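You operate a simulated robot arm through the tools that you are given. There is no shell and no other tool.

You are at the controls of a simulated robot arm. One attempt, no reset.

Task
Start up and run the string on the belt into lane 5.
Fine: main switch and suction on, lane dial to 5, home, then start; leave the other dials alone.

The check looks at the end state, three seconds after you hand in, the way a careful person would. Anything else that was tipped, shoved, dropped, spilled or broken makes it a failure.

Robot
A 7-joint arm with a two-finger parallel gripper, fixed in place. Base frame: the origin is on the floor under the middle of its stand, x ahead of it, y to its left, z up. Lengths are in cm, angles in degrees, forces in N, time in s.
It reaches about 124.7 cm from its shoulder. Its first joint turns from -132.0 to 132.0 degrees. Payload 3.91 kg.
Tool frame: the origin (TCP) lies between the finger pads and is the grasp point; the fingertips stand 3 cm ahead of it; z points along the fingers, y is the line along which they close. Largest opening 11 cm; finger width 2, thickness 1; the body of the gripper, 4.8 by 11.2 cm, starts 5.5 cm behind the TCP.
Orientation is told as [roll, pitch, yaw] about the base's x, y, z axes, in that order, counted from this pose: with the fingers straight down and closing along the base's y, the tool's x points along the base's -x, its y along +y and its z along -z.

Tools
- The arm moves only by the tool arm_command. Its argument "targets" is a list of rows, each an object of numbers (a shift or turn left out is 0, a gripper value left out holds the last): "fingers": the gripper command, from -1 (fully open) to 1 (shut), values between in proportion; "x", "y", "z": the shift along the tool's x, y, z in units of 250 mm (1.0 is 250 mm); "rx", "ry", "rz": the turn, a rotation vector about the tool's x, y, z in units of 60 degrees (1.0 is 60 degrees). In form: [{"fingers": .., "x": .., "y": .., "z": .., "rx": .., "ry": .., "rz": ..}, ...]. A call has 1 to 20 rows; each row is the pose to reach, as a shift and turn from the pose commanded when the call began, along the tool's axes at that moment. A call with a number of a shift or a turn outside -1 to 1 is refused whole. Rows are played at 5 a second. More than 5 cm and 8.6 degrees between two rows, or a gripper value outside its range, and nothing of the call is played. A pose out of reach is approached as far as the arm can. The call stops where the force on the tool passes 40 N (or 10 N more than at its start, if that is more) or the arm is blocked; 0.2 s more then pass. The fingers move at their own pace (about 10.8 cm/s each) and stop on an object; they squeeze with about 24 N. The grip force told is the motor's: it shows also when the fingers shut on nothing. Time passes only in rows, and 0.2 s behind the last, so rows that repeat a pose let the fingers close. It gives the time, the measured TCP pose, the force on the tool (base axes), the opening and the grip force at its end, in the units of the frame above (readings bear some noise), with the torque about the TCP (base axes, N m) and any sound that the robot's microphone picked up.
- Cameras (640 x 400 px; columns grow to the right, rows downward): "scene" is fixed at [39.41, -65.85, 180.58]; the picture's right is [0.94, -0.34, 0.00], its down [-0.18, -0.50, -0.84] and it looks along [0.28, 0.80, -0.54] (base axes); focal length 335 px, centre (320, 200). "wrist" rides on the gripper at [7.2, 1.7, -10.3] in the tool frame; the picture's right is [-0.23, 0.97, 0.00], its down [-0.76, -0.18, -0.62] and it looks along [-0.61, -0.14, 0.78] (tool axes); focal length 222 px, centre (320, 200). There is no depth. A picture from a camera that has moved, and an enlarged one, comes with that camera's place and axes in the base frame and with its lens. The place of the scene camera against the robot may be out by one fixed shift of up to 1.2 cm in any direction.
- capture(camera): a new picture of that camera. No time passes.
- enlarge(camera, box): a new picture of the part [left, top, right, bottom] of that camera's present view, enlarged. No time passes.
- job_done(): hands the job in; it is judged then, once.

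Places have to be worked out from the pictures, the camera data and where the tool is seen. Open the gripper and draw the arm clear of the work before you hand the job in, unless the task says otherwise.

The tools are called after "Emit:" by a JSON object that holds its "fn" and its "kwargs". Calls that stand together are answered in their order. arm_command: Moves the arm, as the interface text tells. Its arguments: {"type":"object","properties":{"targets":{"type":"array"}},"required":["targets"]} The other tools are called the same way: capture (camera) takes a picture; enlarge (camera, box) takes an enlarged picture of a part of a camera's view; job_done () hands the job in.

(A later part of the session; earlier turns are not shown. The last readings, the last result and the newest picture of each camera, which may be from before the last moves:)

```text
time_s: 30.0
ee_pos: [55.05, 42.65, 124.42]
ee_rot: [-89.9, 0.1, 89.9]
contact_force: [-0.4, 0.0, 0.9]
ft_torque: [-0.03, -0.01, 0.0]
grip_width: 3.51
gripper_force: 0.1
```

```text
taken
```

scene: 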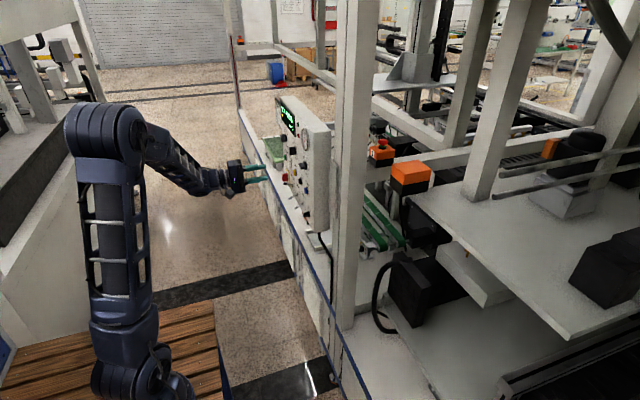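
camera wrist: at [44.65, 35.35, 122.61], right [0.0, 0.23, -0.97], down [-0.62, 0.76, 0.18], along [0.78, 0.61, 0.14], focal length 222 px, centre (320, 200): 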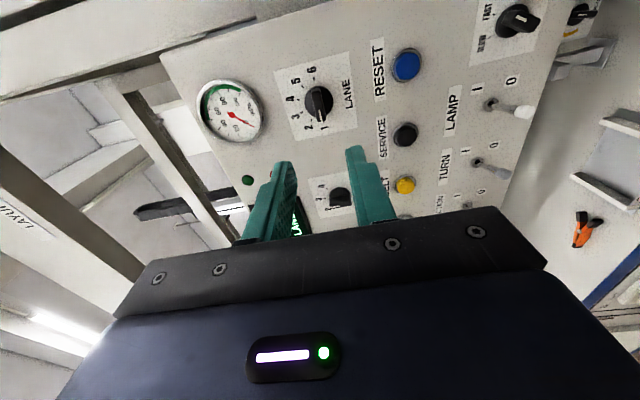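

I enlarge the LANE dial and the gauge to check alignment.

Emit:
{"fn": "enlarge", "kwargs": {"camera": "wrist", "box": [260, 50, 380, 145]}}

Emit:
{"fn": "enlarge", "kwargs": {"camera": "wrist", "box": [180, 60, 300, 155]}}

```text
4.21 times, centred on (320, 98) of wrist
camera zoom: at [44.65, 35.35, 122.61], right [0.0, 0.23, -0.97], down [-0.62, 0.76, 0.18], along [0.78, 0.61, 0.14], focal length 935 px, centre (320, 632)
```

zoom: 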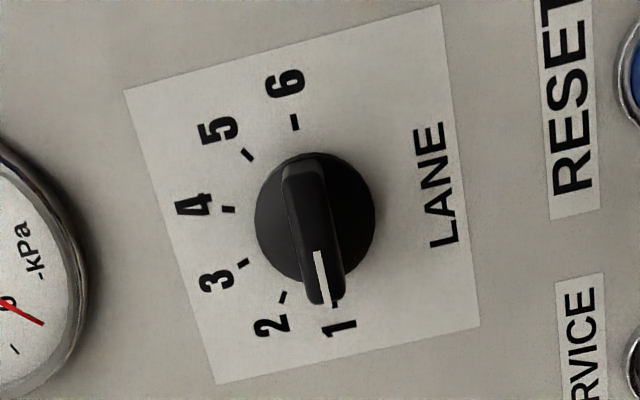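

```text
4.21 times, centred on (240, 108) of wrist
camera zoom: at [44.65, 35.35, 122.61], right [0.0, 0.23, -0.97], down [-0.62, 0.76, 0.18], along [0.78, 0.61, 0.14], focal length 935 px, centre (657, 590)
```

zoom: 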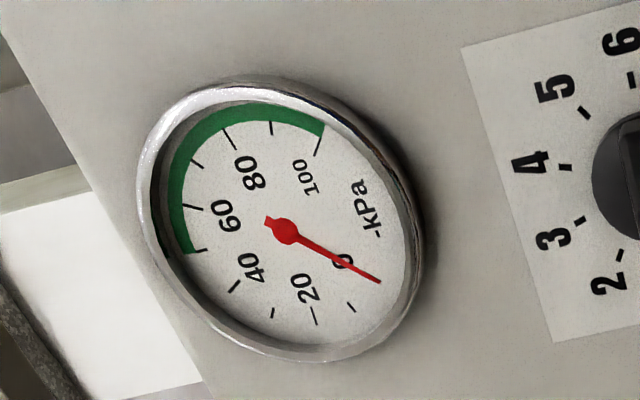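

The dial pivot is at ≈[72.2, 42.45, 124.4] with the bar along y, and tick 5 measures 143–144° from tick 1. The gauge still reads 0; I will watch it. I approach the dial to fingertip level.

Emit:
{"fn": "arm_command", "kwargs": {"targets": [{"x": 0.006, "z": 0.08}, {"x": 0.006, "z": 0.16}, {"x": 0.006, "z": 0.24}, {"x": 0.006, "z": 0.32}, {"x": 0.006, "z": 0.4}, {"x": 0.006, "z": 0.46}, {"x": 0.006, "z": 0.494}, {"x": 0.006, "z": 0.494}]}}

Emit:
{"fn": "enlarge", "kwargs": {"camera": "wrist", "box": [220, 80, 420, 205]}}

Emit:
{"fn": "enlarge", "kwargs": {"camera": "scene", "box": [265, 120, 345, 180]}}

```text
time_s: 31.8
ee_pos: [67.36, 42.46, 124.43]
ee_rot: [-90.0, 0.0, 90.0]
contact_force: [0.6, 0.1, -0.6]
ft_torque: [0.01, 0.01, 0.0]
grip_width: 3.51
gripper_force: 0.1
```

```text
3.20 times, centred on (320, 142) of wrist
camera zoom: at [57.02, 35.23, 122.63], right [0.0, 0.23, -0.97], down [-0.62, 0.76, 0.18], along [0.78, 0.61, 0.14], focal length 711 px, centre (320, 384)
```

zoom: 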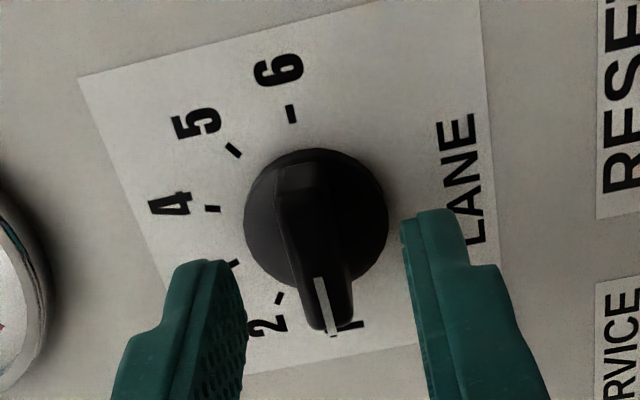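

```text
6.67 times, centred on (305, 150) of scene
camera zoom: at [39.41, -65.85, 180.58], right [0.94, -0.34, 0.0], down [-0.18, -0.5, -0.84], along [0.28, 0.8, -0.54], focal length 2231 px, centre (420, 533)
```

zoom: 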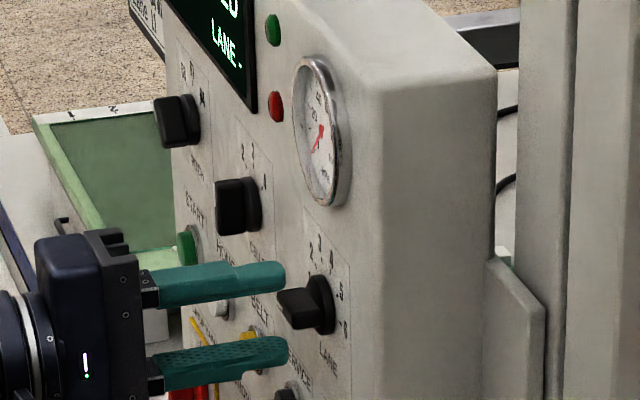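

Alignment matches the MAIN approach exactly. I advance 1 cm and close on the bar.

Emit:
{"fn": "arm_command", "kwargs": {"targets": [{"z": 0.012}, {"z": 0.024}, {"z": 0.036}, {"z": 0.042}, {"z": 0.042}]}}

Emit:
{"fn": "arm_command", "kwargs": {"targets": [{"fingers": 1.0}, {"fingers": 1.0}, {"fingers": 1.0}]}}

Emit:
{"fn": "enlarge", "kwargs": {"camera": "wrist", "box": [220, 80, 420, 205]}}

```text
time_s: 33.0
ee_pos: [68.54, 42.53, 124.39]
ee_rot: [-90.0, 0.0, 89.9]
contact_force: [-0.4, 0.4, 0.5]
ft_torque: [0.02, 0.01, 0.03]
grip_width: 3.5
gripper_force: 0.2
```

```text
time_s: 33.8
ee_pos: [68.47, 42.41, 124.46]
ee_rot: [-90.1, -0.1, 89.9]
contact_force: [7.0, 4.2, 18.2]
ft_torque: [0.0, -0.37, 0.08]
grip_width: 1.11
gripper_force: 45.2
```

```text
3.20 times, centred on (320, 142) of wrist
camera zoom: at [58.07, 35.23, 122.68], right [0.0, 0.23, -0.97], down [-0.62, 0.76, 0.18], along [0.78, 0.61, 0.14], focal length 711 px, centre (320, 384)
```

zoom: 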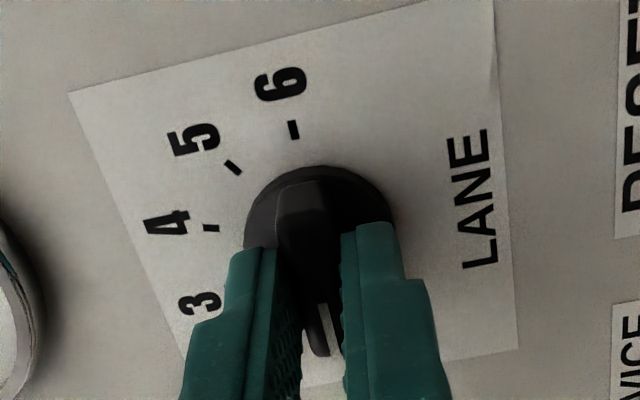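

Gripped, with an 18 N sideways load in +z on the tool, so the pivot is slightly higher than my tool axis. I shift up half a millimetre to relieve it before turning.

Emit:
{"fn": "arm_command", "kwargs": {"targets": [{"y": -0.001}, {"y": -0.002}, {"y": -0.002}]}}

```text
time_s: 34.6
ee_pos: [68.36, 42.65, 124.63]
ee_rot: [-90.1, 0.0, 89.9]
contact_force: [11.6, 6.8, 23.1]
ft_torque: [0.02, -0.48, 0.22]
grip_width: 1.1
gripper_force: 45.1
```

Moving up raised the load, so the sign is the other way. I move down 1 mm from here and see.

Emit:
{"fn": "arm_command", "kwargs": {"targets": [{"y": 0.002}, {"y": 0.004}, {"y": 0.004}]}}

```text
time_s: 35.4
ee_pos: [68.5, 42.55, 124.52]
ee_rot: [-90.1, -0.1, 89.9]
contact_force: [0.9, -3.1, 2.3]
ft_torque: [0.01, 0.09, 0.35]
grip_width: 1.09
gripper_force: 44.7
stopped in row 3: the force on the tool passed its limit at 41 N (the readings are from after the stop); the commanded pose is now the measured one
```

The load is now relieved (≈4 N) with the commanded pose reset to the measured one. I turn clockwise in small steps.

Emit:
{"fn": "arm_command", "kwargs": {"targets": [{"rz": 0.06}, {"rz": 0.12}, {"rz": 0.18}, {"rz": 0.24}, {"rz": 0.3}, {"rz": 0.36}, {"rz": 0.42}, {"rz": 0.48}, {"rz": 0.54}, {"rz": 0.6}]}}

Emit:
{"fn": "enlarge", "kwargs": {"camera": "wrist", "box": [220, 80, 420, 205]}}

```text
time_s: 37.6
ee_pos: [68.42, 42.56, 124.56]
ee_rot: [-90.2, -36.1, 90.1]
contact_force: [-2.2, -0.7, 5.5]
ft_torque: [0.02, 0.6, -0.86]
grip_width: 1.09
gripper_force: 45.5
```

```text
3.20 times, centred on (320, 142) of wrist
camera zoom: at [58.08, 37.62, 118.74], right [0.0, 0.76, -0.65], down [-0.62, 0.51, 0.59], along [0.78, 0.41, 0.47], focal length 711 px, centre (320, 384)
```

zoom: 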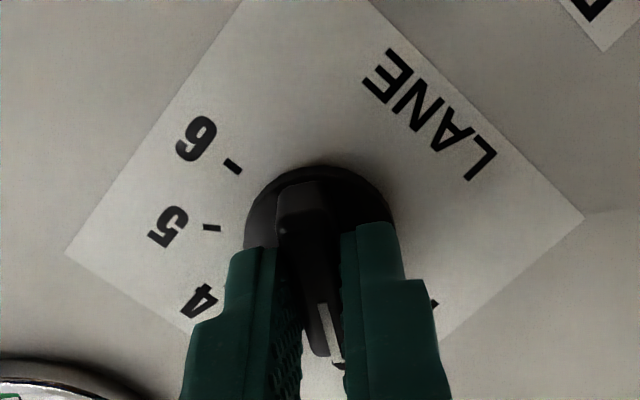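

The dial followed 36° with low force. I continue in steps toward 108° in total.

Emit:
{"fn": "arm_command", "kwargs": {"targets": [{"rz": 0.1}, {"rz": 0.2}, {"rz": 0.3}, {"rz": 0.4}, {"rz": 0.5}, {"rz": 0.6}]}}

Emit:
{"fn": "arm_command", "kwargs": {"targets": [{"rz": 0.1}, {"rz": 0.2}, {"rz": 0.3}, {"rz": 0.4}, {"rz": 0.5}, {"rz": 0.6}]}}

Emit:
{"fn": "capture", "kwargs": {"camera": "wrist"}}

Emit:
{"fn": "capture", "kwargs": {"camera": "scene"}}

```text
time_s: 39.0
ee_pos: [68.37, 42.48, 124.46]
ee_rot: [-90.4, -72.1, 90.4]
contact_force: [-8.6, -5.6, 3.1]
ft_torque: [-0.02, 0.6, -0.23]
grip_width: 1.09
gripper_force: 44.9
```

```text
time_s: 40.4
ee_pos: [68.38, 42.47, 124.53]
ee_rot: [90.4, -71.8, -90.6]
contact_force: [-5.0, -5.4, 4.1]
ft_torque: [-0.04, -0.46, -0.24]
grip_width: 1.11
gripper_force: 44.9
```

```text
taken
camera wrist: at [58.09, 46.33, 118.03], right [0.0, 0.85, 0.52], down [-0.63, -0.41, 0.67], along [0.78, -0.32, 0.53], focal length 222 px, centre (320, 200)
```

wrist: 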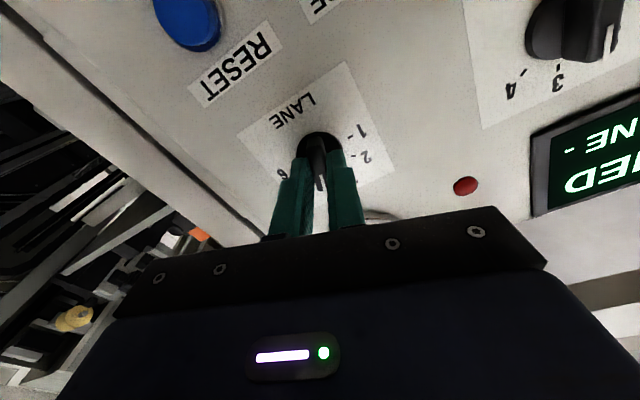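

```text
taken
```

scene: 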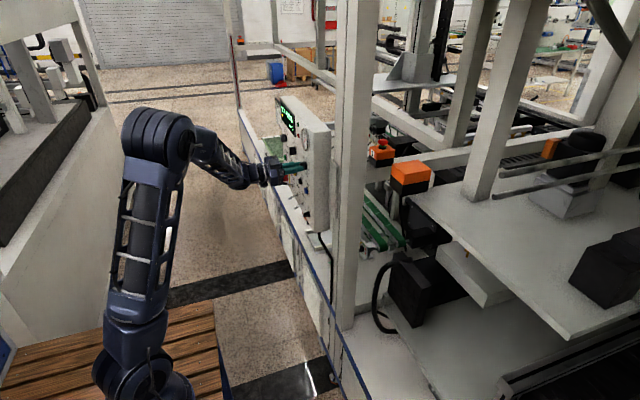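

At 108° (position 4) with low forces. I turn the last 36° to position 5.

Emit:
{"fn": "arm_command", "kwargs": {"targets": [{"rz": 0.1}, {"rz": 0.2}, {"rz": 0.3}, {"rz": 0.4}, {"rz": 0.5}, {"rz": 0.6}, {"rz": 0.6}]}}

Emit:
{"fn": "enlarge", "kwargs": {"camera": "wrist", "box": [220, 80, 420, 205]}}

Emit:
{"fn": "enlarge", "kwargs": {"camera": "scene", "box": [265, 120, 345, 180]}}

```text
time_s: 41.4
ee_pos: [68.19, 42.65, 124.33]
ee_rot: [90.7, -50.4, -90.9]
contact_force: [3.8, -13.5, 2.9]
ft_torque: [0.01, 0.91, 0.56]
grip_width: 1.09
gripper_force: 44.7
stopped in row 4: the force on the tool passed its limit at 103 N (the readings are from after the stop); the commanded pose is now the measured one
```

```text
3.20 times, centred on (320, 142) of wrist
camera zoom: at [58.01, 48.6, 119.59], right [0.0, 0.61, 0.79], down [-0.63, -0.62, 0.47], along [0.78, -0.5, 0.38], focal length 711 px, centre (320, 384)
```

zoom: 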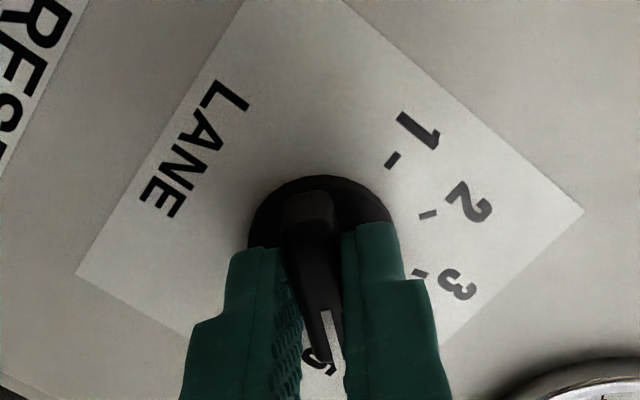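

```text
6.67 times, centred on (305, 150) of scene
camera zoom: at [39.41, -65.85, 180.58], right [0.94, -0.34, 0.0], down [-0.18, -0.5, -0.84], along [0.28, 0.8, -0.54], focal length 2231 px, centre (420, 533)
```

zoom: 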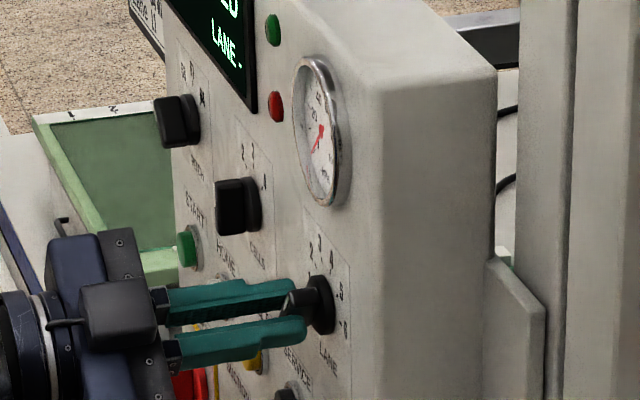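

The turn stopped at about 130° with a force spike – probably the wrist nearing a joint limit. I'll release the bar here, and look at the dial before regrasping.

Emit:
{"fn": "arm_command", "kwargs": {"targets": [{"fingers": 0.364}, {"fingers": 0.364}, {"fingers": 0.364}]}}

Emit:
{"fn": "enlarge", "kwargs": {"camera": "wrist", "box": [220, 80, 420, 205]}}

Emit:
{"fn": "enlarge", "kwargs": {"camera": "scene", "box": [265, 120, 345, 180]}}

Emit:
{"fn": "capture", "kwargs": {"camera": "scene"}}

```text
time_s: 42.2
ee_pos: [68.3, 42.77, 124.29]
ee_rot: [90.8, -50.5, -90.8]
contact_force: [0.5, 0.3, -0.2]
ft_torque: [0.0, -0.01, 0.0]
grip_width: 3.49
gripper_force: 0.1
```

```text
3.20 times, centred on (320, 142) of wrist
camera zoom: at [57.9, 48.75, 119.59], right [0.0, 0.61, 0.79], down [-0.63, -0.62, 0.47], along [0.78, -0.5, 0.38], focal length 711 px, centre (320, 384)
```

zoom: 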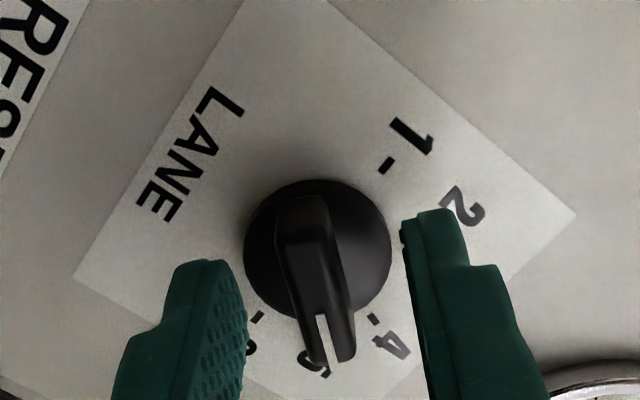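

```text
6.67 times, centred on (305, 150) of scene
camera zoom: at [39.41, -65.85, 180.58], right [0.94, -0.34, 0.0], down [-0.18, -0.5, -0.84], along [0.28, 0.8, -0.54], focal length 2231 px, centre (420, 533)
```

zoom: 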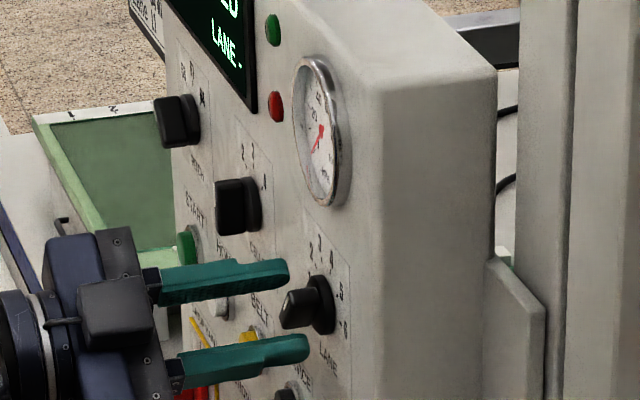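

```text
taken
```

scene: 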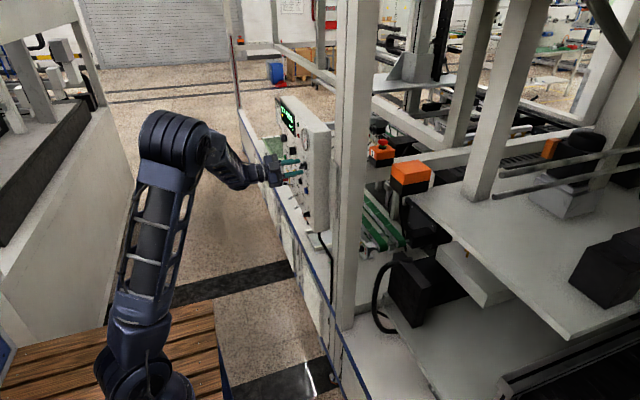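

Released without load; the pointer looks near 5. I back off 10 cm to measure its angle exactly.

Emit:
{"fn": "arm_command", "kwargs": {"targets": [{"z": -0.04}, {"z": -0.1}, {"z": -0.18}, {"z": -0.26}, {"z": -0.34}, {"z": -0.42}, {"z": -0.42}]}}

Emit:
{"fn": "capture", "kwargs": {"camera": "wrist"}}

Emit:
{"fn": "enlarge", "kwargs": {"camera": "wrist", "box": [260, 60, 380, 155]}}

```text
time_s: 43.8
ee_pos: [57.73, 42.83, 124.2]
ee_rot: [90.8, -50.5, -90.8]
contact_force: [0.7, 0.1, 0.4]
ft_torque: [-0.01, 0.04, -0.01]
grip_width: 3.47
gripper_force: 0.1
```

```text
taken
camera wrist: at [47.42, 48.76, 119.49], right [0.0, 0.61, 0.79], down [-0.63, -0.62, 0.47], along [0.78, -0.5, 0.38], focal length 222 px, centre (320, 200)
```

wrist: 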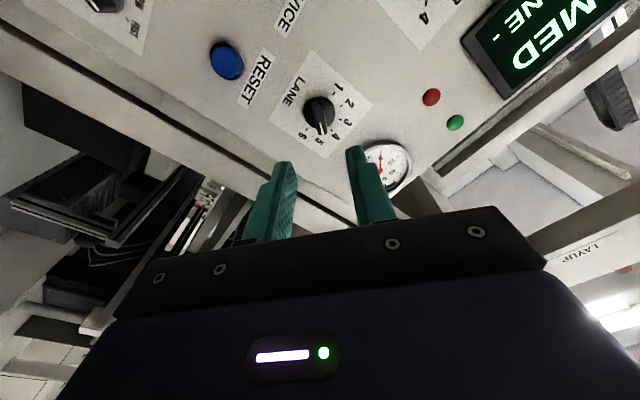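

```text
4.21 times, centred on (320, 108) of wrist
camera zoom: at [47.42, 48.76, 119.49], right [0.0, 0.61, 0.79], down [-0.63, -0.62, 0.47], along [0.78, -0.5, 0.38], focal length 935 px, centre (320, 590)
```

zoom: 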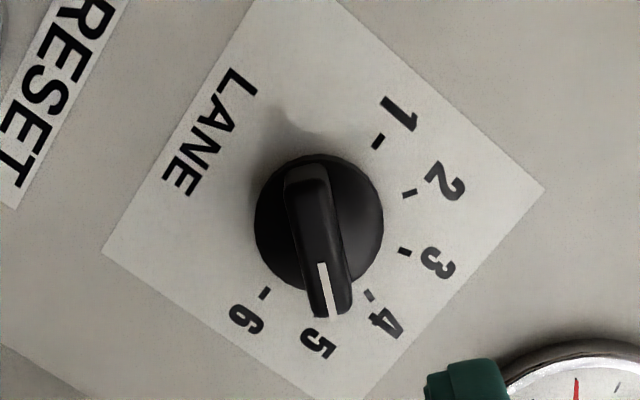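

The pointer measures ≈130°, i.e. 14° short of 5 – no detent snapped it. I'll regrasp with the gripper turned round by about −174° (symmetric grip), well away from the wrist limit, starting with −120° clear of the panel.

Emit:
{"fn": "arm_command", "kwargs": {"targets": [{"rz": -0.125}, {"rz": -0.25}, {"rz": -0.375}, {"rz": -0.5}, {"rz": -0.625}, {"rz": -0.75}, {"rz": -0.875}, {"rz": -1.0}]}}

Emit:
{"fn": "arm_command", "kwargs": {"targets": [{"rz": -0.125}, {"rz": -0.25}, {"rz": -0.375}, {"rz": -0.5}, {"rz": -0.625}, {"rz": -0.75}, {"rz": -0.875}, {"rz": -1.0}]}}

Emit:
{"fn": "capture", "kwargs": {"camera": "scene"}}

```text
time_s: 45.6
ee_pos: [57.82, 42.83, 124.05]
ee_rot: [-91.5, -69.5, 91.1]
contact_force: [0.7, -0.4, -0.5]
ft_torque: [-0.03, 0.0, 0.0]
grip_width: 3.51
gripper_force: 0.0
```

```text
time_s: 47.4
ee_pos: [57.65, 42.89, 124.31]
ee_rot: [-90.6, -9.4, 89.9]
contact_force: [-1.3, 0.7, -0.5]
ft_torque: [-0.01, 0.0, -0.01]
grip_width: 3.5
gripper_force: 0.1
```

```text
taken
```

scene: 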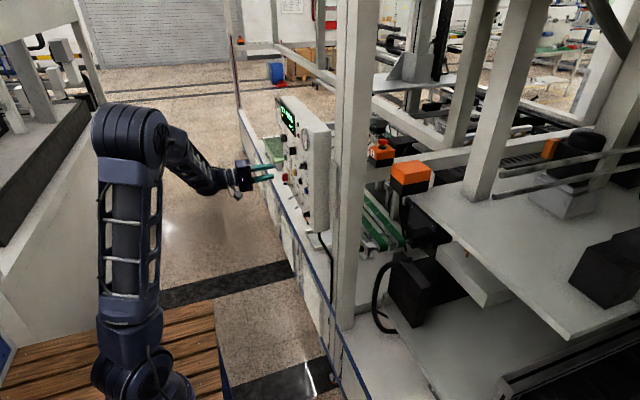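

Rotation back works smoothly (now −80°). I continue another −54° to reach about −134°.

Emit:
{"fn": "arm_command", "kwargs": {"targets": [{"rz": -0.11}, {"rz": -0.22}, {"rz": -0.33}, {"rz": -0.44}, {"rz": -0.55}, {"rz": -0.66}, {"rz": -0.77}, {"rz": -0.88}, {"rz": -0.892}, {"rz": -0.892}]}}

Emit:
{"fn": "capture", "kwargs": {"camera": "wrist"}}

Emit:
{"fn": "capture", "kwargs": {"camera": "scene"}}

Emit:
{"fn": "enlarge", "kwargs": {"camera": "wrist", "box": [260, 60, 380, 155]}}

```text
time_s: 49.6
ee_pos: [57.77, 42.88, 124.29]
ee_rot: [-90.8, 44.0, 89.3]
contact_force: [0.5, 0.3, -0.2]
ft_torque: [0.01, -0.03, -0.04]
grip_width: 3.5
gripper_force: 0.0
```

```text
taken
camera wrist: at [47.3, 36.51, 127.83], right [0.01, -0.51, -0.86], down [-0.62, 0.67, -0.41], along [0.79, 0.53, -0.31], focal length 222 px, centre (320, 200)
```

wrist: 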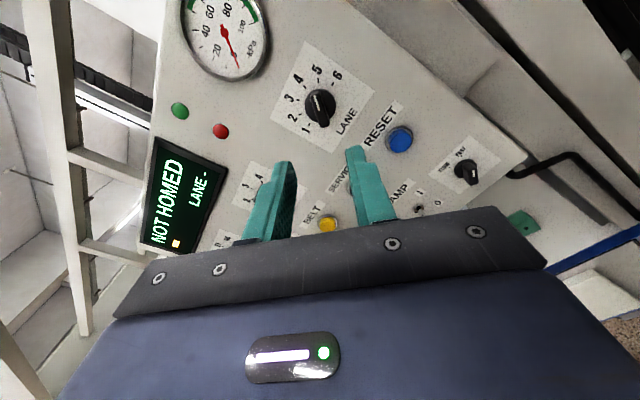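

```text
taken
```

scene: 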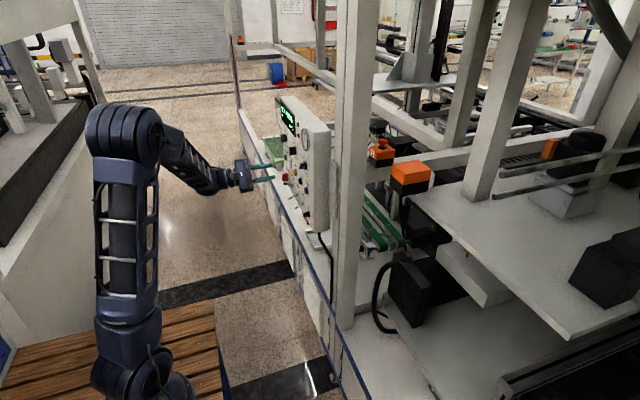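

```text
4.21 times, centred on (320, 108) of wrist
camera zoom: at [47.3, 36.51, 127.83], right [0.01, -0.51, -0.86], down [-0.62, 0.67, -0.41], along [0.79, 0.53, -0.31], focal length 935 px, centre (320, 590)
```

zoom: 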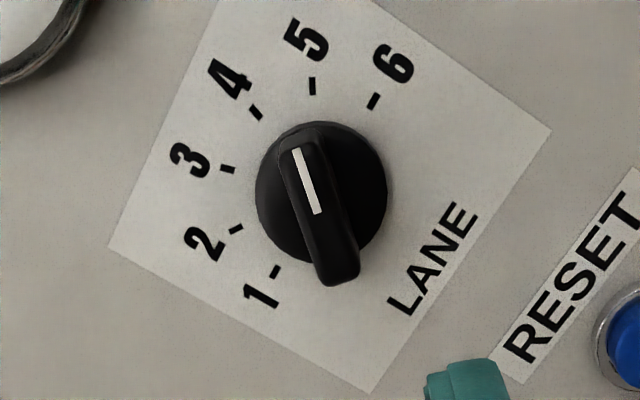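

Good view: pivot at about [72.2, 42.4, 124.5], pointer at 130°. I correct the lateral offset, and approach to fingertip level with the bar.

Emit:
{"fn": "arm_command", "kwargs": {"targets": [{"x": 0.013, "y": 0.007, "z": 0.06}, {"x": 0.013, "y": 0.007, "z": 0.14}, {"x": 0.013, "y": 0.007, "z": 0.22}, {"x": 0.013, "y": 0.007, "z": 0.3}, {"x": 0.013, "y": 0.007, "z": 0.35}, {"x": 0.013, "y": 0.007, "z": 0.38}, {"x": 0.013, "y": 0.007, "z": 0.38}]}}

Emit:
{"fn": "enlarge", "kwargs": {"camera": "wrist", "box": [220, 80, 420, 205]}}

Emit:
{"fn": "enlarge", "kwargs": {"camera": "scene", "box": [265, 120, 345, 180]}}

```text
time_s: 51.2
ee_pos: [67.1, 42.53, 124.37]
ee_rot: [-90.7, 43.9, 89.4]
contact_force: [0.0, -0.9, 0.4]
ft_torque: [0.01, -0.01, 0.0]
grip_width: 3.47
gripper_force: 0.1
```

```text
3.20 times, centred on (320, 142) of wrist
camera zoom: at [56.8, 36.13, 128.0], right [0.01, -0.51, -0.86], down [-0.62, 0.67, -0.41], along [0.79, 0.53, -0.31], focal length 711 px, centre (320, 384)
```

zoom: 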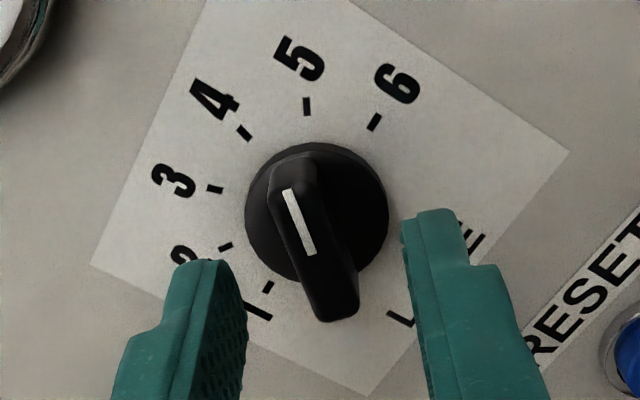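

```text
6.67 times, centred on (305, 150) of scene
camera zoom: at [39.41, -65.85, 180.58], right [0.94, -0.34, 0.0], down [-0.18, -0.5, -0.84], along [0.28, 0.8, -0.54], focal length 2231 px, centre (420, 533)
```

zoom: 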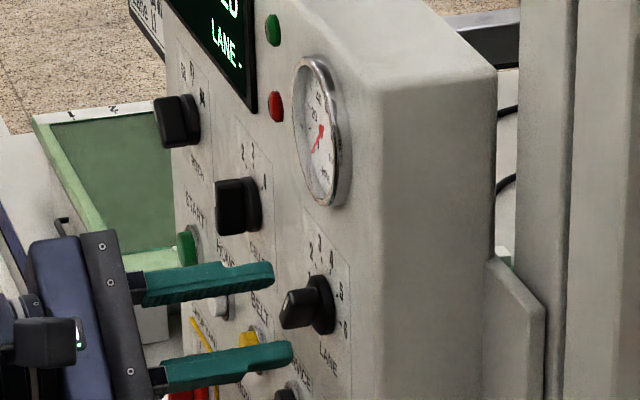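

Aligned as before (disc centre in the same image place). I advance 1.3 cm and close.

Emit:
{"fn": "arm_command", "kwargs": {"targets": [{"z": 0.015}, {"z": 0.03}, {"z": 0.045}, {"z": 0.052}, {"z": 0.052}]}}

Emit:
{"fn": "arm_command", "kwargs": {"targets": [{"fingers": 0.7}, {"fingers": 0.8}, {"fingers": 1.0}, {"fingers": 1.0}, {"fingers": 1.0}]}}

Emit:
{"fn": "enlarge", "kwargs": {"camera": "wrist", "box": [220, 80, 420, 205]}}

```text
time_s: 52.4
ee_pos: [68.47, 42.38, 124.36]
ee_rot: [-90.8, 44.1, 89.3]
contact_force: [0.4, -0.1, 0.1]
ft_torque: [0.0, -0.01, 0.02]
grip_width: 3.49
gripper_force: 0.1
```

```text
time_s: 53.6
ee_pos: [68.44, 42.51, 124.5]
ee_rot: [-90.8, 44.0, 89.3]
contact_force: [5.7, 7.7, 12.2]
ft_torque: [0.0, 0.06, 0.2]
grip_width: 1.08
gripper_force: 45.4
```

```text
3.20 times, centred on (320, 142) of wrist
camera zoom: at [58.1, 36.14, 128.06], right [0.01, -0.51, -0.86], down [-0.62, 0.67, -0.41], along [0.79, 0.53, -0.31], focal length 711 px, centre (320, 384)
```

zoom: 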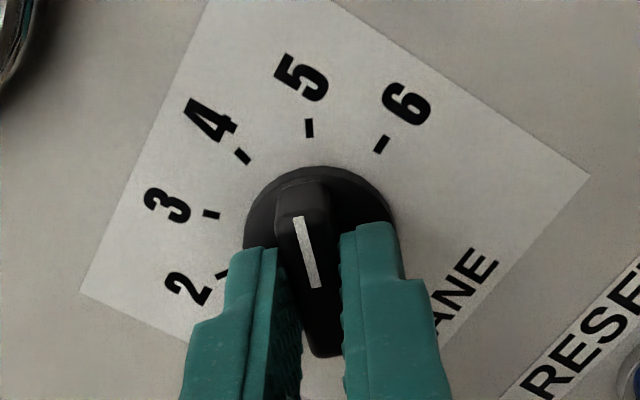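

Gripped flush at 136°. I turn the remaining 8° to 144°.

Emit:
{"fn": "arm_command", "kwargs": {"targets": [{"rz": 0.03}, {"rz": 0.06}, {"rz": 0.09}, {"rz": 0.12}, {"rz": 0.134}, {"rz": 0.134}]}}

Emit:
{"fn": "enlarge", "kwargs": {"camera": "wrist", "box": [220, 80, 420, 205]}}

```text
time_s: 55.0
ee_pos: [68.48, 42.46, 124.58]
ee_rot: [-90.7, 35.9, 89.4]
contact_force: [11.2, 14.5, 24.4]
ft_torque: [-0.03, -0.71, -0.39]
grip_width: 1.1
gripper_force: 45.4
```

```text
3.20 times, centred on (320, 142) of wrist
camera zoom: at [58.11, 35.67, 127.13], right [0.01, -0.39, -0.92], down [-0.62, 0.72, -0.31], along [0.79, 0.57, -0.23], focal length 711 px, centre (320, 384)
```

zoom: 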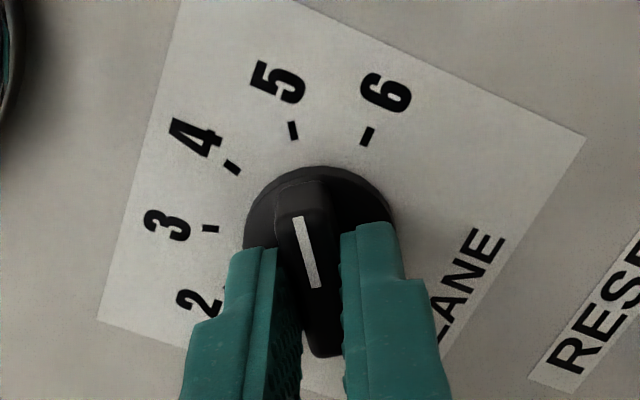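

The gripper is at 144°. I release and back off to verify the dial.

Emit:
{"fn": "arm_command", "kwargs": {"targets": [{"fingers": 0.364}, {"fingers": 0.364}, {"fingers": 0.364}]}}

Emit:
{"fn": "arm_command", "kwargs": {"targets": [{"z": -0.04}, {"z": -0.1}, {"z": -0.18}, {"z": -0.26}, {"z": -0.34}, {"z": -0.42}, {"z": -0.42}]}}

Emit:
{"fn": "enlarge", "kwargs": {"camera": "wrist", "box": [260, 60, 380, 155]}}

Emit:
{"fn": "capture", "kwargs": {"camera": "wrist"}}

```text
time_s: 55.8
ee_pos: [68.55, 42.46, 124.35]
ee_rot: [-90.5, 36.0, 89.4]
contact_force: [1.4, 0.8, -0.9]
ft_torque: [0.05, 0.02, 0.01]
grip_width: 3.5
gripper_force: 0.1
```

```text
time_s: 57.4
ee_pos: [57.83, 42.53, 124.3]
ee_rot: [-90.6, 36.0, 89.3]
contact_force: [0.2, -0.4, 0.3]
ft_torque: [-0.02, 0.01, -0.03]
grip_width: 3.53
gripper_force: 0.0
```

```text
4.21 times, centred on (320, 108) of wrist
camera zoom: at [47.54, 35.69, 127.0], right [0.01, -0.39, -0.92], down [-0.62, 0.72, -0.31], along [0.79, 0.57, -0.24], focal length 935 px, centre (320, 590)
```

zoom: 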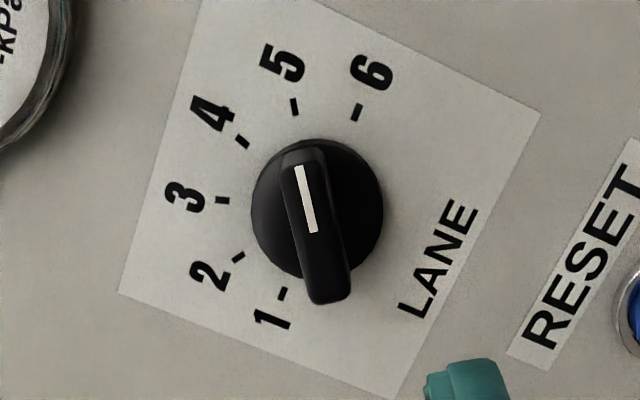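

```text
taken
camera wrist: at [47.54, 35.69, 127.0], right [0.01, -0.39, -0.92], down [-0.62, 0.72, -0.31], along [0.79, 0.57, -0.24], focal length 222 px, centre (320, 200)
```

wrist: 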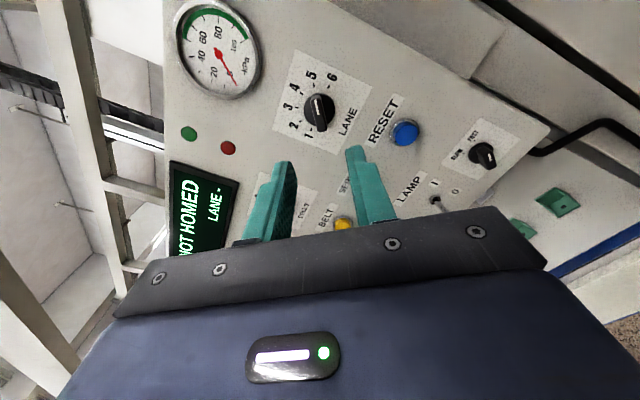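

The pointer now measures 143–144° — LANE is at 5. Next, HOME at [72, 65, 114.4]: I close the fingers, roll back to −90° and move in front of the button.

Emit:
{"fn": "arm_command", "kwargs": {"targets": [{"fingers": 1.0, "x": -0.096, "y": -0.021, "rz": 0.06}, {"x": -0.192, "y": -0.041, "rz": 0.12}, {"x": -0.287, "y": -0.062, "rz": 0.18}, {"x": -0.383, "y": -0.082, "rz": 0.24}, {"x": -0.479, "y": -0.103, "rz": 0.3}, {"x": -0.575, "y": -0.124, "rz": 0.36}, {"x": -0.671, "y": -0.144, "rz": 0.42}, {"x": -0.766, "y": -0.165, "rz": 0.48}, {"x": -0.862, "y": -0.185, "rz": 0.54}, {"x": -0.958, "y": -0.206, "rz": 0.6}, {"x": -0.958, "y": -0.206, "rz": 0.6}]}}

Emit:
{"fn": "capture", "kwargs": {"camera": "wrist"}}

Emit:
{"fn": "enlarge", "kwargs": {"camera": "wrist", "box": [260, 60, 380, 155]}}

Emit:
{"fn": "enlarge", "kwargs": {"camera": "scene", "box": [250, 120, 350, 195]}}

```text
time_s: 59.8
ee_pos: [58.13, 64.87, 114.42]
ee_rot: [-90.5, -0.1, 89.8]
contact_force: [0.6, -0.4, -0.2]
ft_torque: [-0.03, -0.01, 0.01]
grip_width: 0.01
gripper_force: 24.0
```

```text
taken
camera wrist: at [47.85, 57.7, 112.55], right [0.01, 0.23, -0.97], down [-0.62, 0.76, 0.17], along [0.78, 0.6, 0.15], focal length 222 px, centre (320, 200)
```

wrist: 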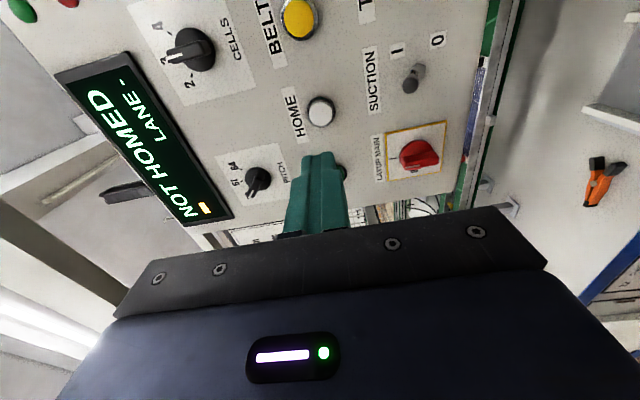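

```text
4.21 times, centred on (320, 108) of wrist
camera zoom: at [47.85, 57.7, 112.55], right [0.01, 0.23, -0.97], down [-0.62, 0.76, 0.17], along [0.78, 0.6, 0.15], focal length 935 px, centre (320, 590)
```

zoom: 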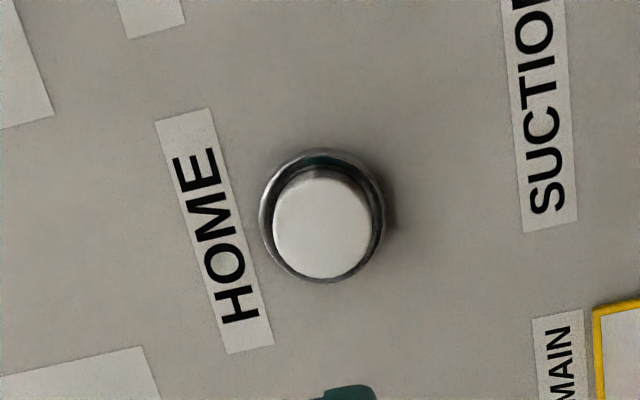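

```text
5.33 times, centred on (300, 158) of scene
camera zoom: at [39.41, -65.85, 180.58], right [0.94, -0.34, 0.0], down [-0.18, -0.5, -0.84], along [0.28, 0.8, -0.54], focal length 1785 px, centre (427, 427)
```

zoom: 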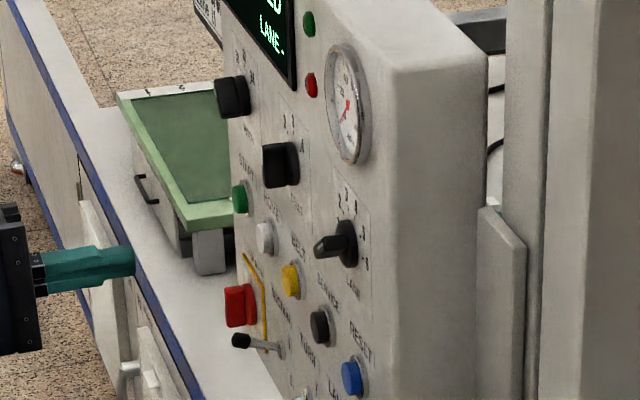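

HOME's cap centre computes to [71.5, 64.8, 114.45], in line with the closed fingertips. I advance to ~1.5 cm before the cap, then press slowly.

Emit:
{"fn": "arm_command", "kwargs": {"targets": [{"z": 0.07}, {"z": 0.14}, {"z": 0.21}, {"z": 0.28}, {"z": 0.33}, {"z": 0.35}, {"z": 0.35}]}}

Emit:
{"fn": "enlarge", "kwargs": {"camera": "wrist", "box": [220, 80, 420, 205]}}

Emit:
{"fn": "enlarge", "kwargs": {"camera": "scene", "box": [260, 135, 320, 180]}}

```text
time_s: 61.4
ee_pos: [66.8, 64.9, 114.4]
ee_rot: [-90.5, 0.0, 89.8]
contact_force: [0.0, -0.3, 0.7]
ft_torque: [0.02, 0.01, 0.02]
grip_width: 0.0
gripper_force: 24.2
```

```text
3.20 times, centred on (320, 142) of wrist
camera zoom: at [56.57, 57.65, 112.56], right [0.01, 0.23, -0.97], down [-0.62, 0.76, 0.17], along [0.78, 0.6, 0.15], focal length 711 px, centre (320, 384)
```

zoom: 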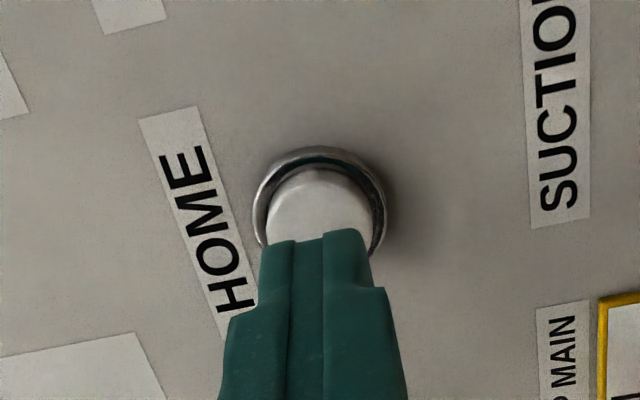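

```text
8.89 times, centred on (290, 158) of scene
camera zoom: at [39.41, -65.85, 180.58], right [0.94, -0.34, 0.0], down [-0.18, -0.5, -0.84], along [0.28, 0.8, -0.54], focal length 2974 px, centre (587, 578)
```

zoom: 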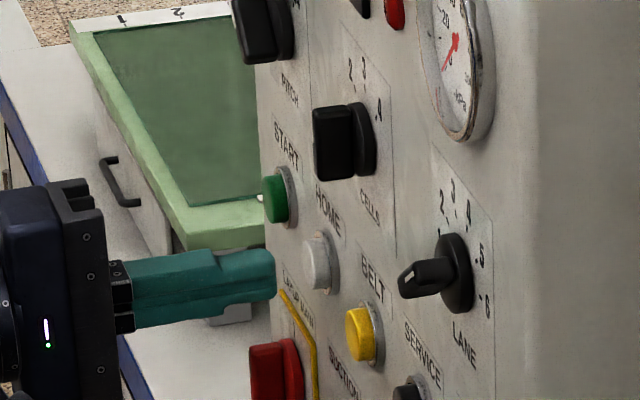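

About 1.6 cm remains to the cap. I press in slowly, 2.0 cm in small steps, and read force and sound.

Emit:
{"fn": "arm_command", "kwargs": {"targets": [{"z": 0.016}, {"z": 0.032}, {"z": 0.048}, {"z": 0.056}, {"z": 0.064}, {"z": 0.068}, {"z": 0.072}, {"z": 0.076}, {"z": 0.08}]}}

Emit:
{"fn": "enlarge", "kwargs": {"camera": "scene", "box": [260, 135, 320, 180]}}

Emit:
{"fn": "enlarge", "kwargs": {"camera": "scene", "box": [260, 85, 340, 145]}}

```text
time_s: 63.4
ee_pos: [68.84, 64.85, 114.5]
ee_rot: [-90.6, 0.1, 89.8]
contact_force: [-4.0, 0.9, -1.0]
ft_torque: [0.02, 0.01, 0.04]
grip_width: 0.01
gripper_force: 24.1
heard: click
```

```text
8.89 times, centred on (290, 158) of scene
camera zoom: at [39.41, -65.85, 180.58], right [0.94, -0.34, 0.0], down [-0.18, -0.5, -0.84], along [0.28, 0.8, -0.54], focal length 2974 px, centre (587, 578)
```

zoom: 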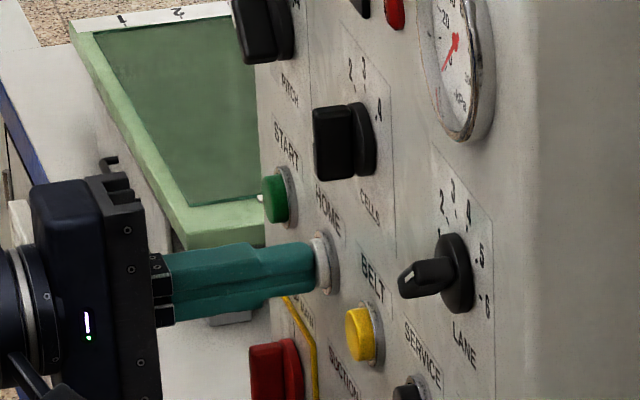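

```text
6.67 times, centred on (300, 115) of scene
camera zoom: at [39.41, -65.85, 180.58], right [0.94, -0.34, 0.0], down [-0.18, -0.5, -0.84], along [0.28, 0.8, -0.54], focal length 2231 px, centre (453, 767)
```

zoom: 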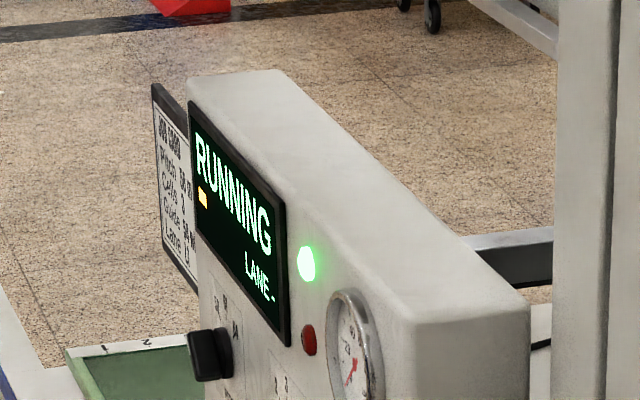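

A click was heard and the display shows "RUNNING" with the green lamp — homing. I release the button and back off, letting it finish.

Emit:
{"fn": "arm_command", "kwargs": {"targets": [{"z": -0.04}, {"z": -0.1}, {"z": -0.18}, {"z": -0.26}, {"z": -0.34}, {"z": -0.4}, {"z": -0.4}, {"z": -0.4}]}}

Emit:
{"fn": "capture", "kwargs": {"camera": "wrist"}}

Emit:
{"fn": "capture", "kwargs": {"camera": "scene"}}

Emit:
{"fn": "enlarge", "kwargs": {"camera": "scene", "box": [260, 85, 340, 145]}}

```text
time_s: 65.2
ee_pos: [58.91, 64.81, 114.34]
ee_rot: [-90.5, 0.0, 89.8]
contact_force: [0.3, -0.2, 0.2]
ft_torque: [-0.01, -0.03, 0.03]
grip_width: 0.0
gripper_force: 24.1
```

```text
taken
camera wrist: at [48.48, 57.71, 112.52], right [0.01, 0.23, -0.97], down [-0.62, 0.76, 0.17], along [0.78, 0.6, 0.15], focal length 222 px, centre (320, 200)
```

wrist: 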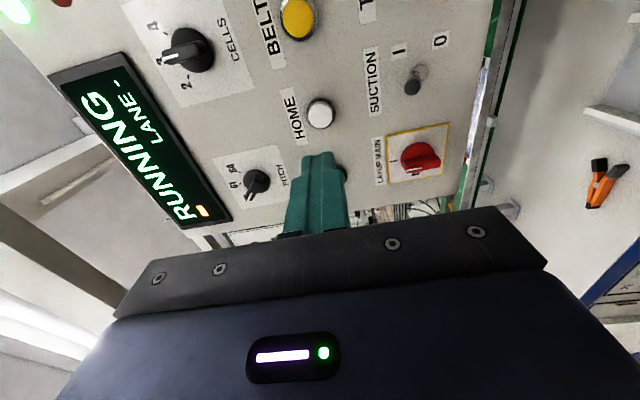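

```text
taken
```

scene: 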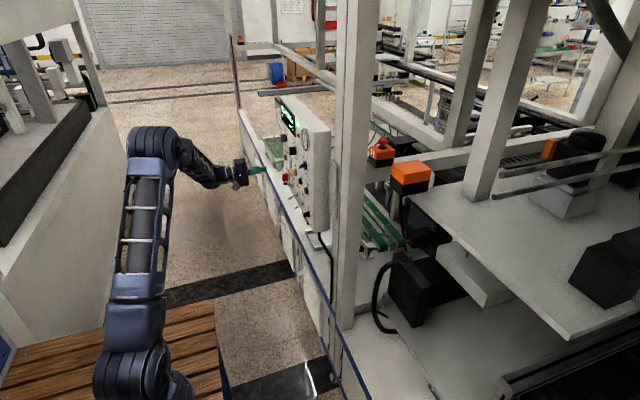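

```text
6.67 times, centred on (300, 115) of scene
camera zoom: at [39.41, -65.85, 180.58], right [0.94, -0.34, 0.0], down [-0.18, -0.5, -0.84], along [0.28, 0.8, -0.54], focal length 2231 px, centre (453, 767)
```

zoom: 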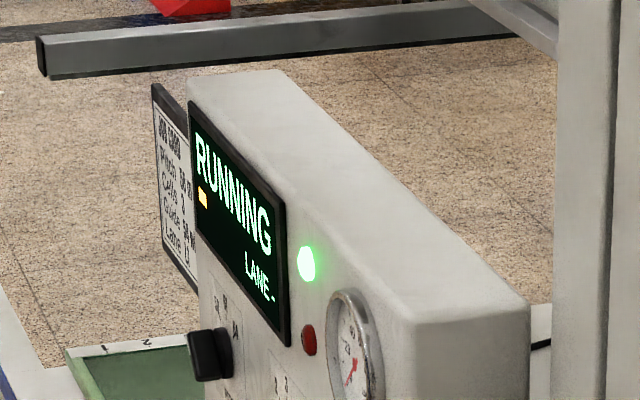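

Homing is moving a beam behind the panel. I hold still for a second and keep watching.

Emit:
{"fn": "arm_command", "kwargs": {"targets": [{"z": 0}, {"z": 0}, {"z": 0}, {"z": 0}]}}

Emit:
{"fn": "capture", "kwargs": {"camera": "scene"}}

Emit:
{"fn": "enlarge", "kwargs": {"camera": "scene", "box": [240, 60, 440, 185]}}

```text
time_s: 66.2
ee_pos: [58.86, 64.94, 114.32]
ee_rot: [-90.5, 0.0, 89.8]
contact_force: [0.1, -0.4, -0.1]
ft_torque: [0.02, 0.02, -0.01]
grip_width: 0.03
gripper_force: 24.1
```

```text
taken
```

scene: 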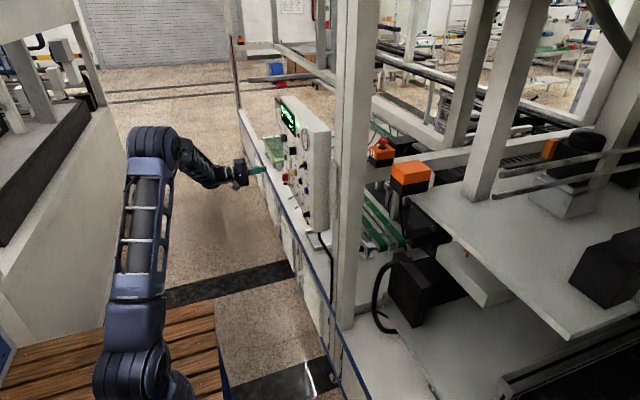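

```text
3.20 times, centred on (340, 122) of scene
camera zoom: at [39.41, -65.85, 180.58], right [0.94, -0.34, 0.0], down [-0.18, -0.5, -0.84], along [0.28, 0.8, -0.54], focal length 1071 px, centre (256, 448)
```

zoom: 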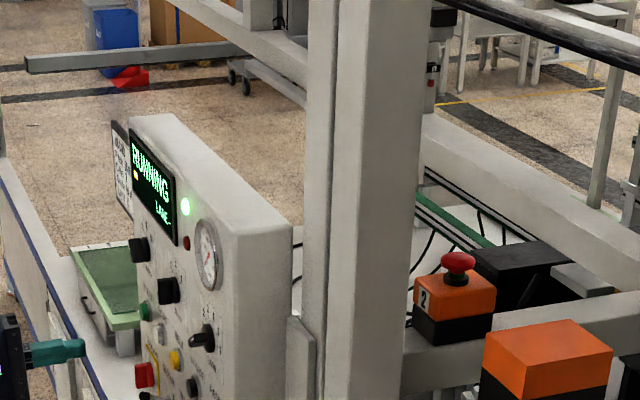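

The gantry is travelling away from the panel. Meanwhile I move sideways in front of START ([72, 72.95, 114.4]) at a safe stand-off.

Emit:
{"fn": "arm_command", "kwargs": {"targets": [{"x": -0.04}, {"x": -0.08}, {"x": -0.12}, {"x": -0.16}, {"x": -0.2}, {"x": -0.24}, {"x": -0.28}, {"x": -0.322, "y": -0.002}, {"x": -0.322, "y": -0.002}]}}

Emit:
{"fn": "capture", "kwargs": {"camera": "wrist"}}

Emit:
{"fn": "enlarge", "kwargs": {"camera": "wrist", "box": [260, 60, 380, 155]}}

Emit:
{"fn": "enlarge", "kwargs": {"camera": "scene", "box": [240, 60, 440, 185]}}

```text
time_s: 68.2
ee_pos: [58.93, 72.84, 114.43]
ee_rot: [-90.6, 0.0, 89.7]
contact_force: [0.4, -0.1, -0.3]
ft_torque: [0.01, -0.04, -0.01]
grip_width: 0.0
gripper_force: 23.9
```

```text
taken
camera wrist: at [48.57, 65.71, 112.58], right [0.01, 0.23, -0.97], down [-0.62, 0.76, 0.17], along [0.78, 0.6, 0.15], focal length 222 px, centre (320, 200)
```

wrist: 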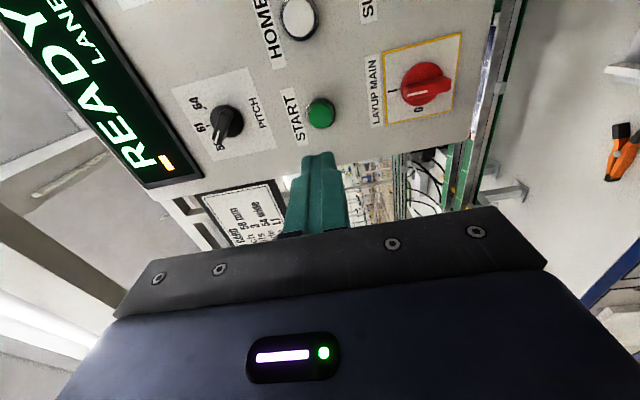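

```text
4.21 times, centred on (320, 108) of wrist
camera zoom: at [48.57, 65.71, 112.58], right [0.01, 0.23, -0.97], down [-0.62, 0.76, 0.17], along [0.78, 0.6, 0.15], focal length 935 px, centre (320, 590)
```

zoom: 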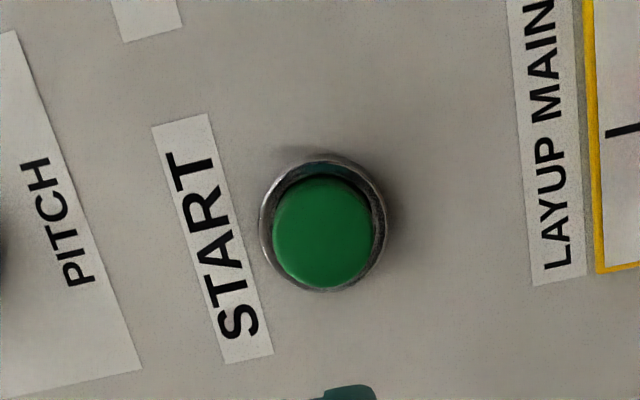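

```text
3.20 times, centred on (340, 122) of scene
camera zoom: at [39.41, -65.85, 180.58], right [0.94, -0.34, 0.0], down [-0.18, -0.5, -0.84], along [0.28, 0.8, -0.54], focal length 1071 px, centre (256, 448)
```

zoom: 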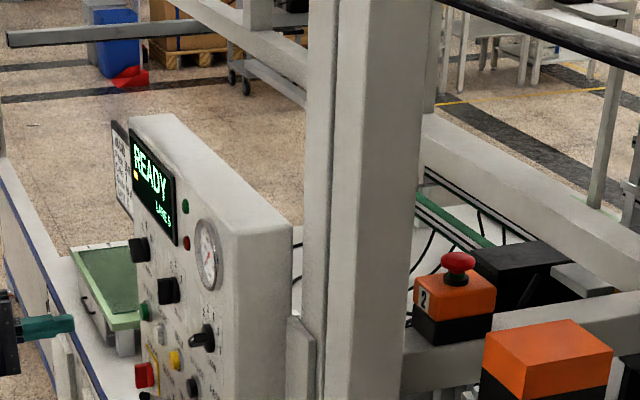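

Display reads "READY / LANE 5". START's cap computes to [71.4, 72.7, 114.45]; the suction lever is confirmed up. I advance and press START with the same depth that clicked HOME.

Emit:
{"fn": "arm_command", "kwargs": {"targets": [{"x": 0.005, "z": 0.07}, {"x": 0.005, "z": 0.14}, {"x": 0.005, "z": 0.21}, {"x": 0.005, "z": 0.28}, {"x": 0.005, "z": 0.32}, {"x": 0.005, "z": 0.345}, {"x": 0.005, "z": 0.36}, {"x": 0.005, "z": 0.37}, {"x": 0.005, "z": 0.38}, {"x": 0.005, "z": 0.388}, {"x": 0.005, "z": 0.396}]}}

Emit:
{"fn": "enlarge", "kwargs": {"camera": "scene", "box": [240, 60, 440, 185]}}

Emit:
{"fn": "enlarge", "kwargs": {"camera": "wrist", "box": [220, 80, 420, 205]}}

```text
time_s: 70.6
ee_pos: [68.9, 72.85, 114.44]
ee_rot: [-90.6, 0.1, 89.8]
contact_force: [-2.9, -1.0, -0.8]
ft_torque: [-0.04, 0.03, -0.01]
grip_width: 0.01
gripper_force: 24.0
```

```text
3.20 times, centred on (340, 122) of scene
camera zoom: at [39.41, -65.85, 180.58], right [0.94, -0.34, 0.0], down [-0.18, -0.5, -0.84], along [0.28, 0.8, -0.54], focal length 1071 px, centre (256, 448)
```

zoom: 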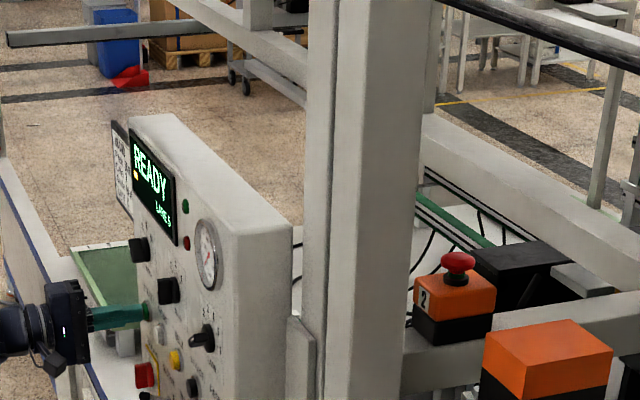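

```text
3.20 times, centred on (320, 142) of wrist
camera zoom: at [58.46, 65.6, 112.65], right [0.01, 0.23, -0.97], down [-0.62, 0.76, 0.17], along [0.78, 0.6, 0.15], focal length 711 px, centre (320, 384)
```

zoom: 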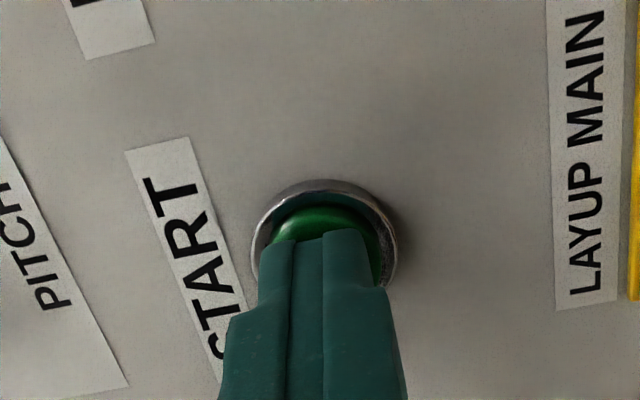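

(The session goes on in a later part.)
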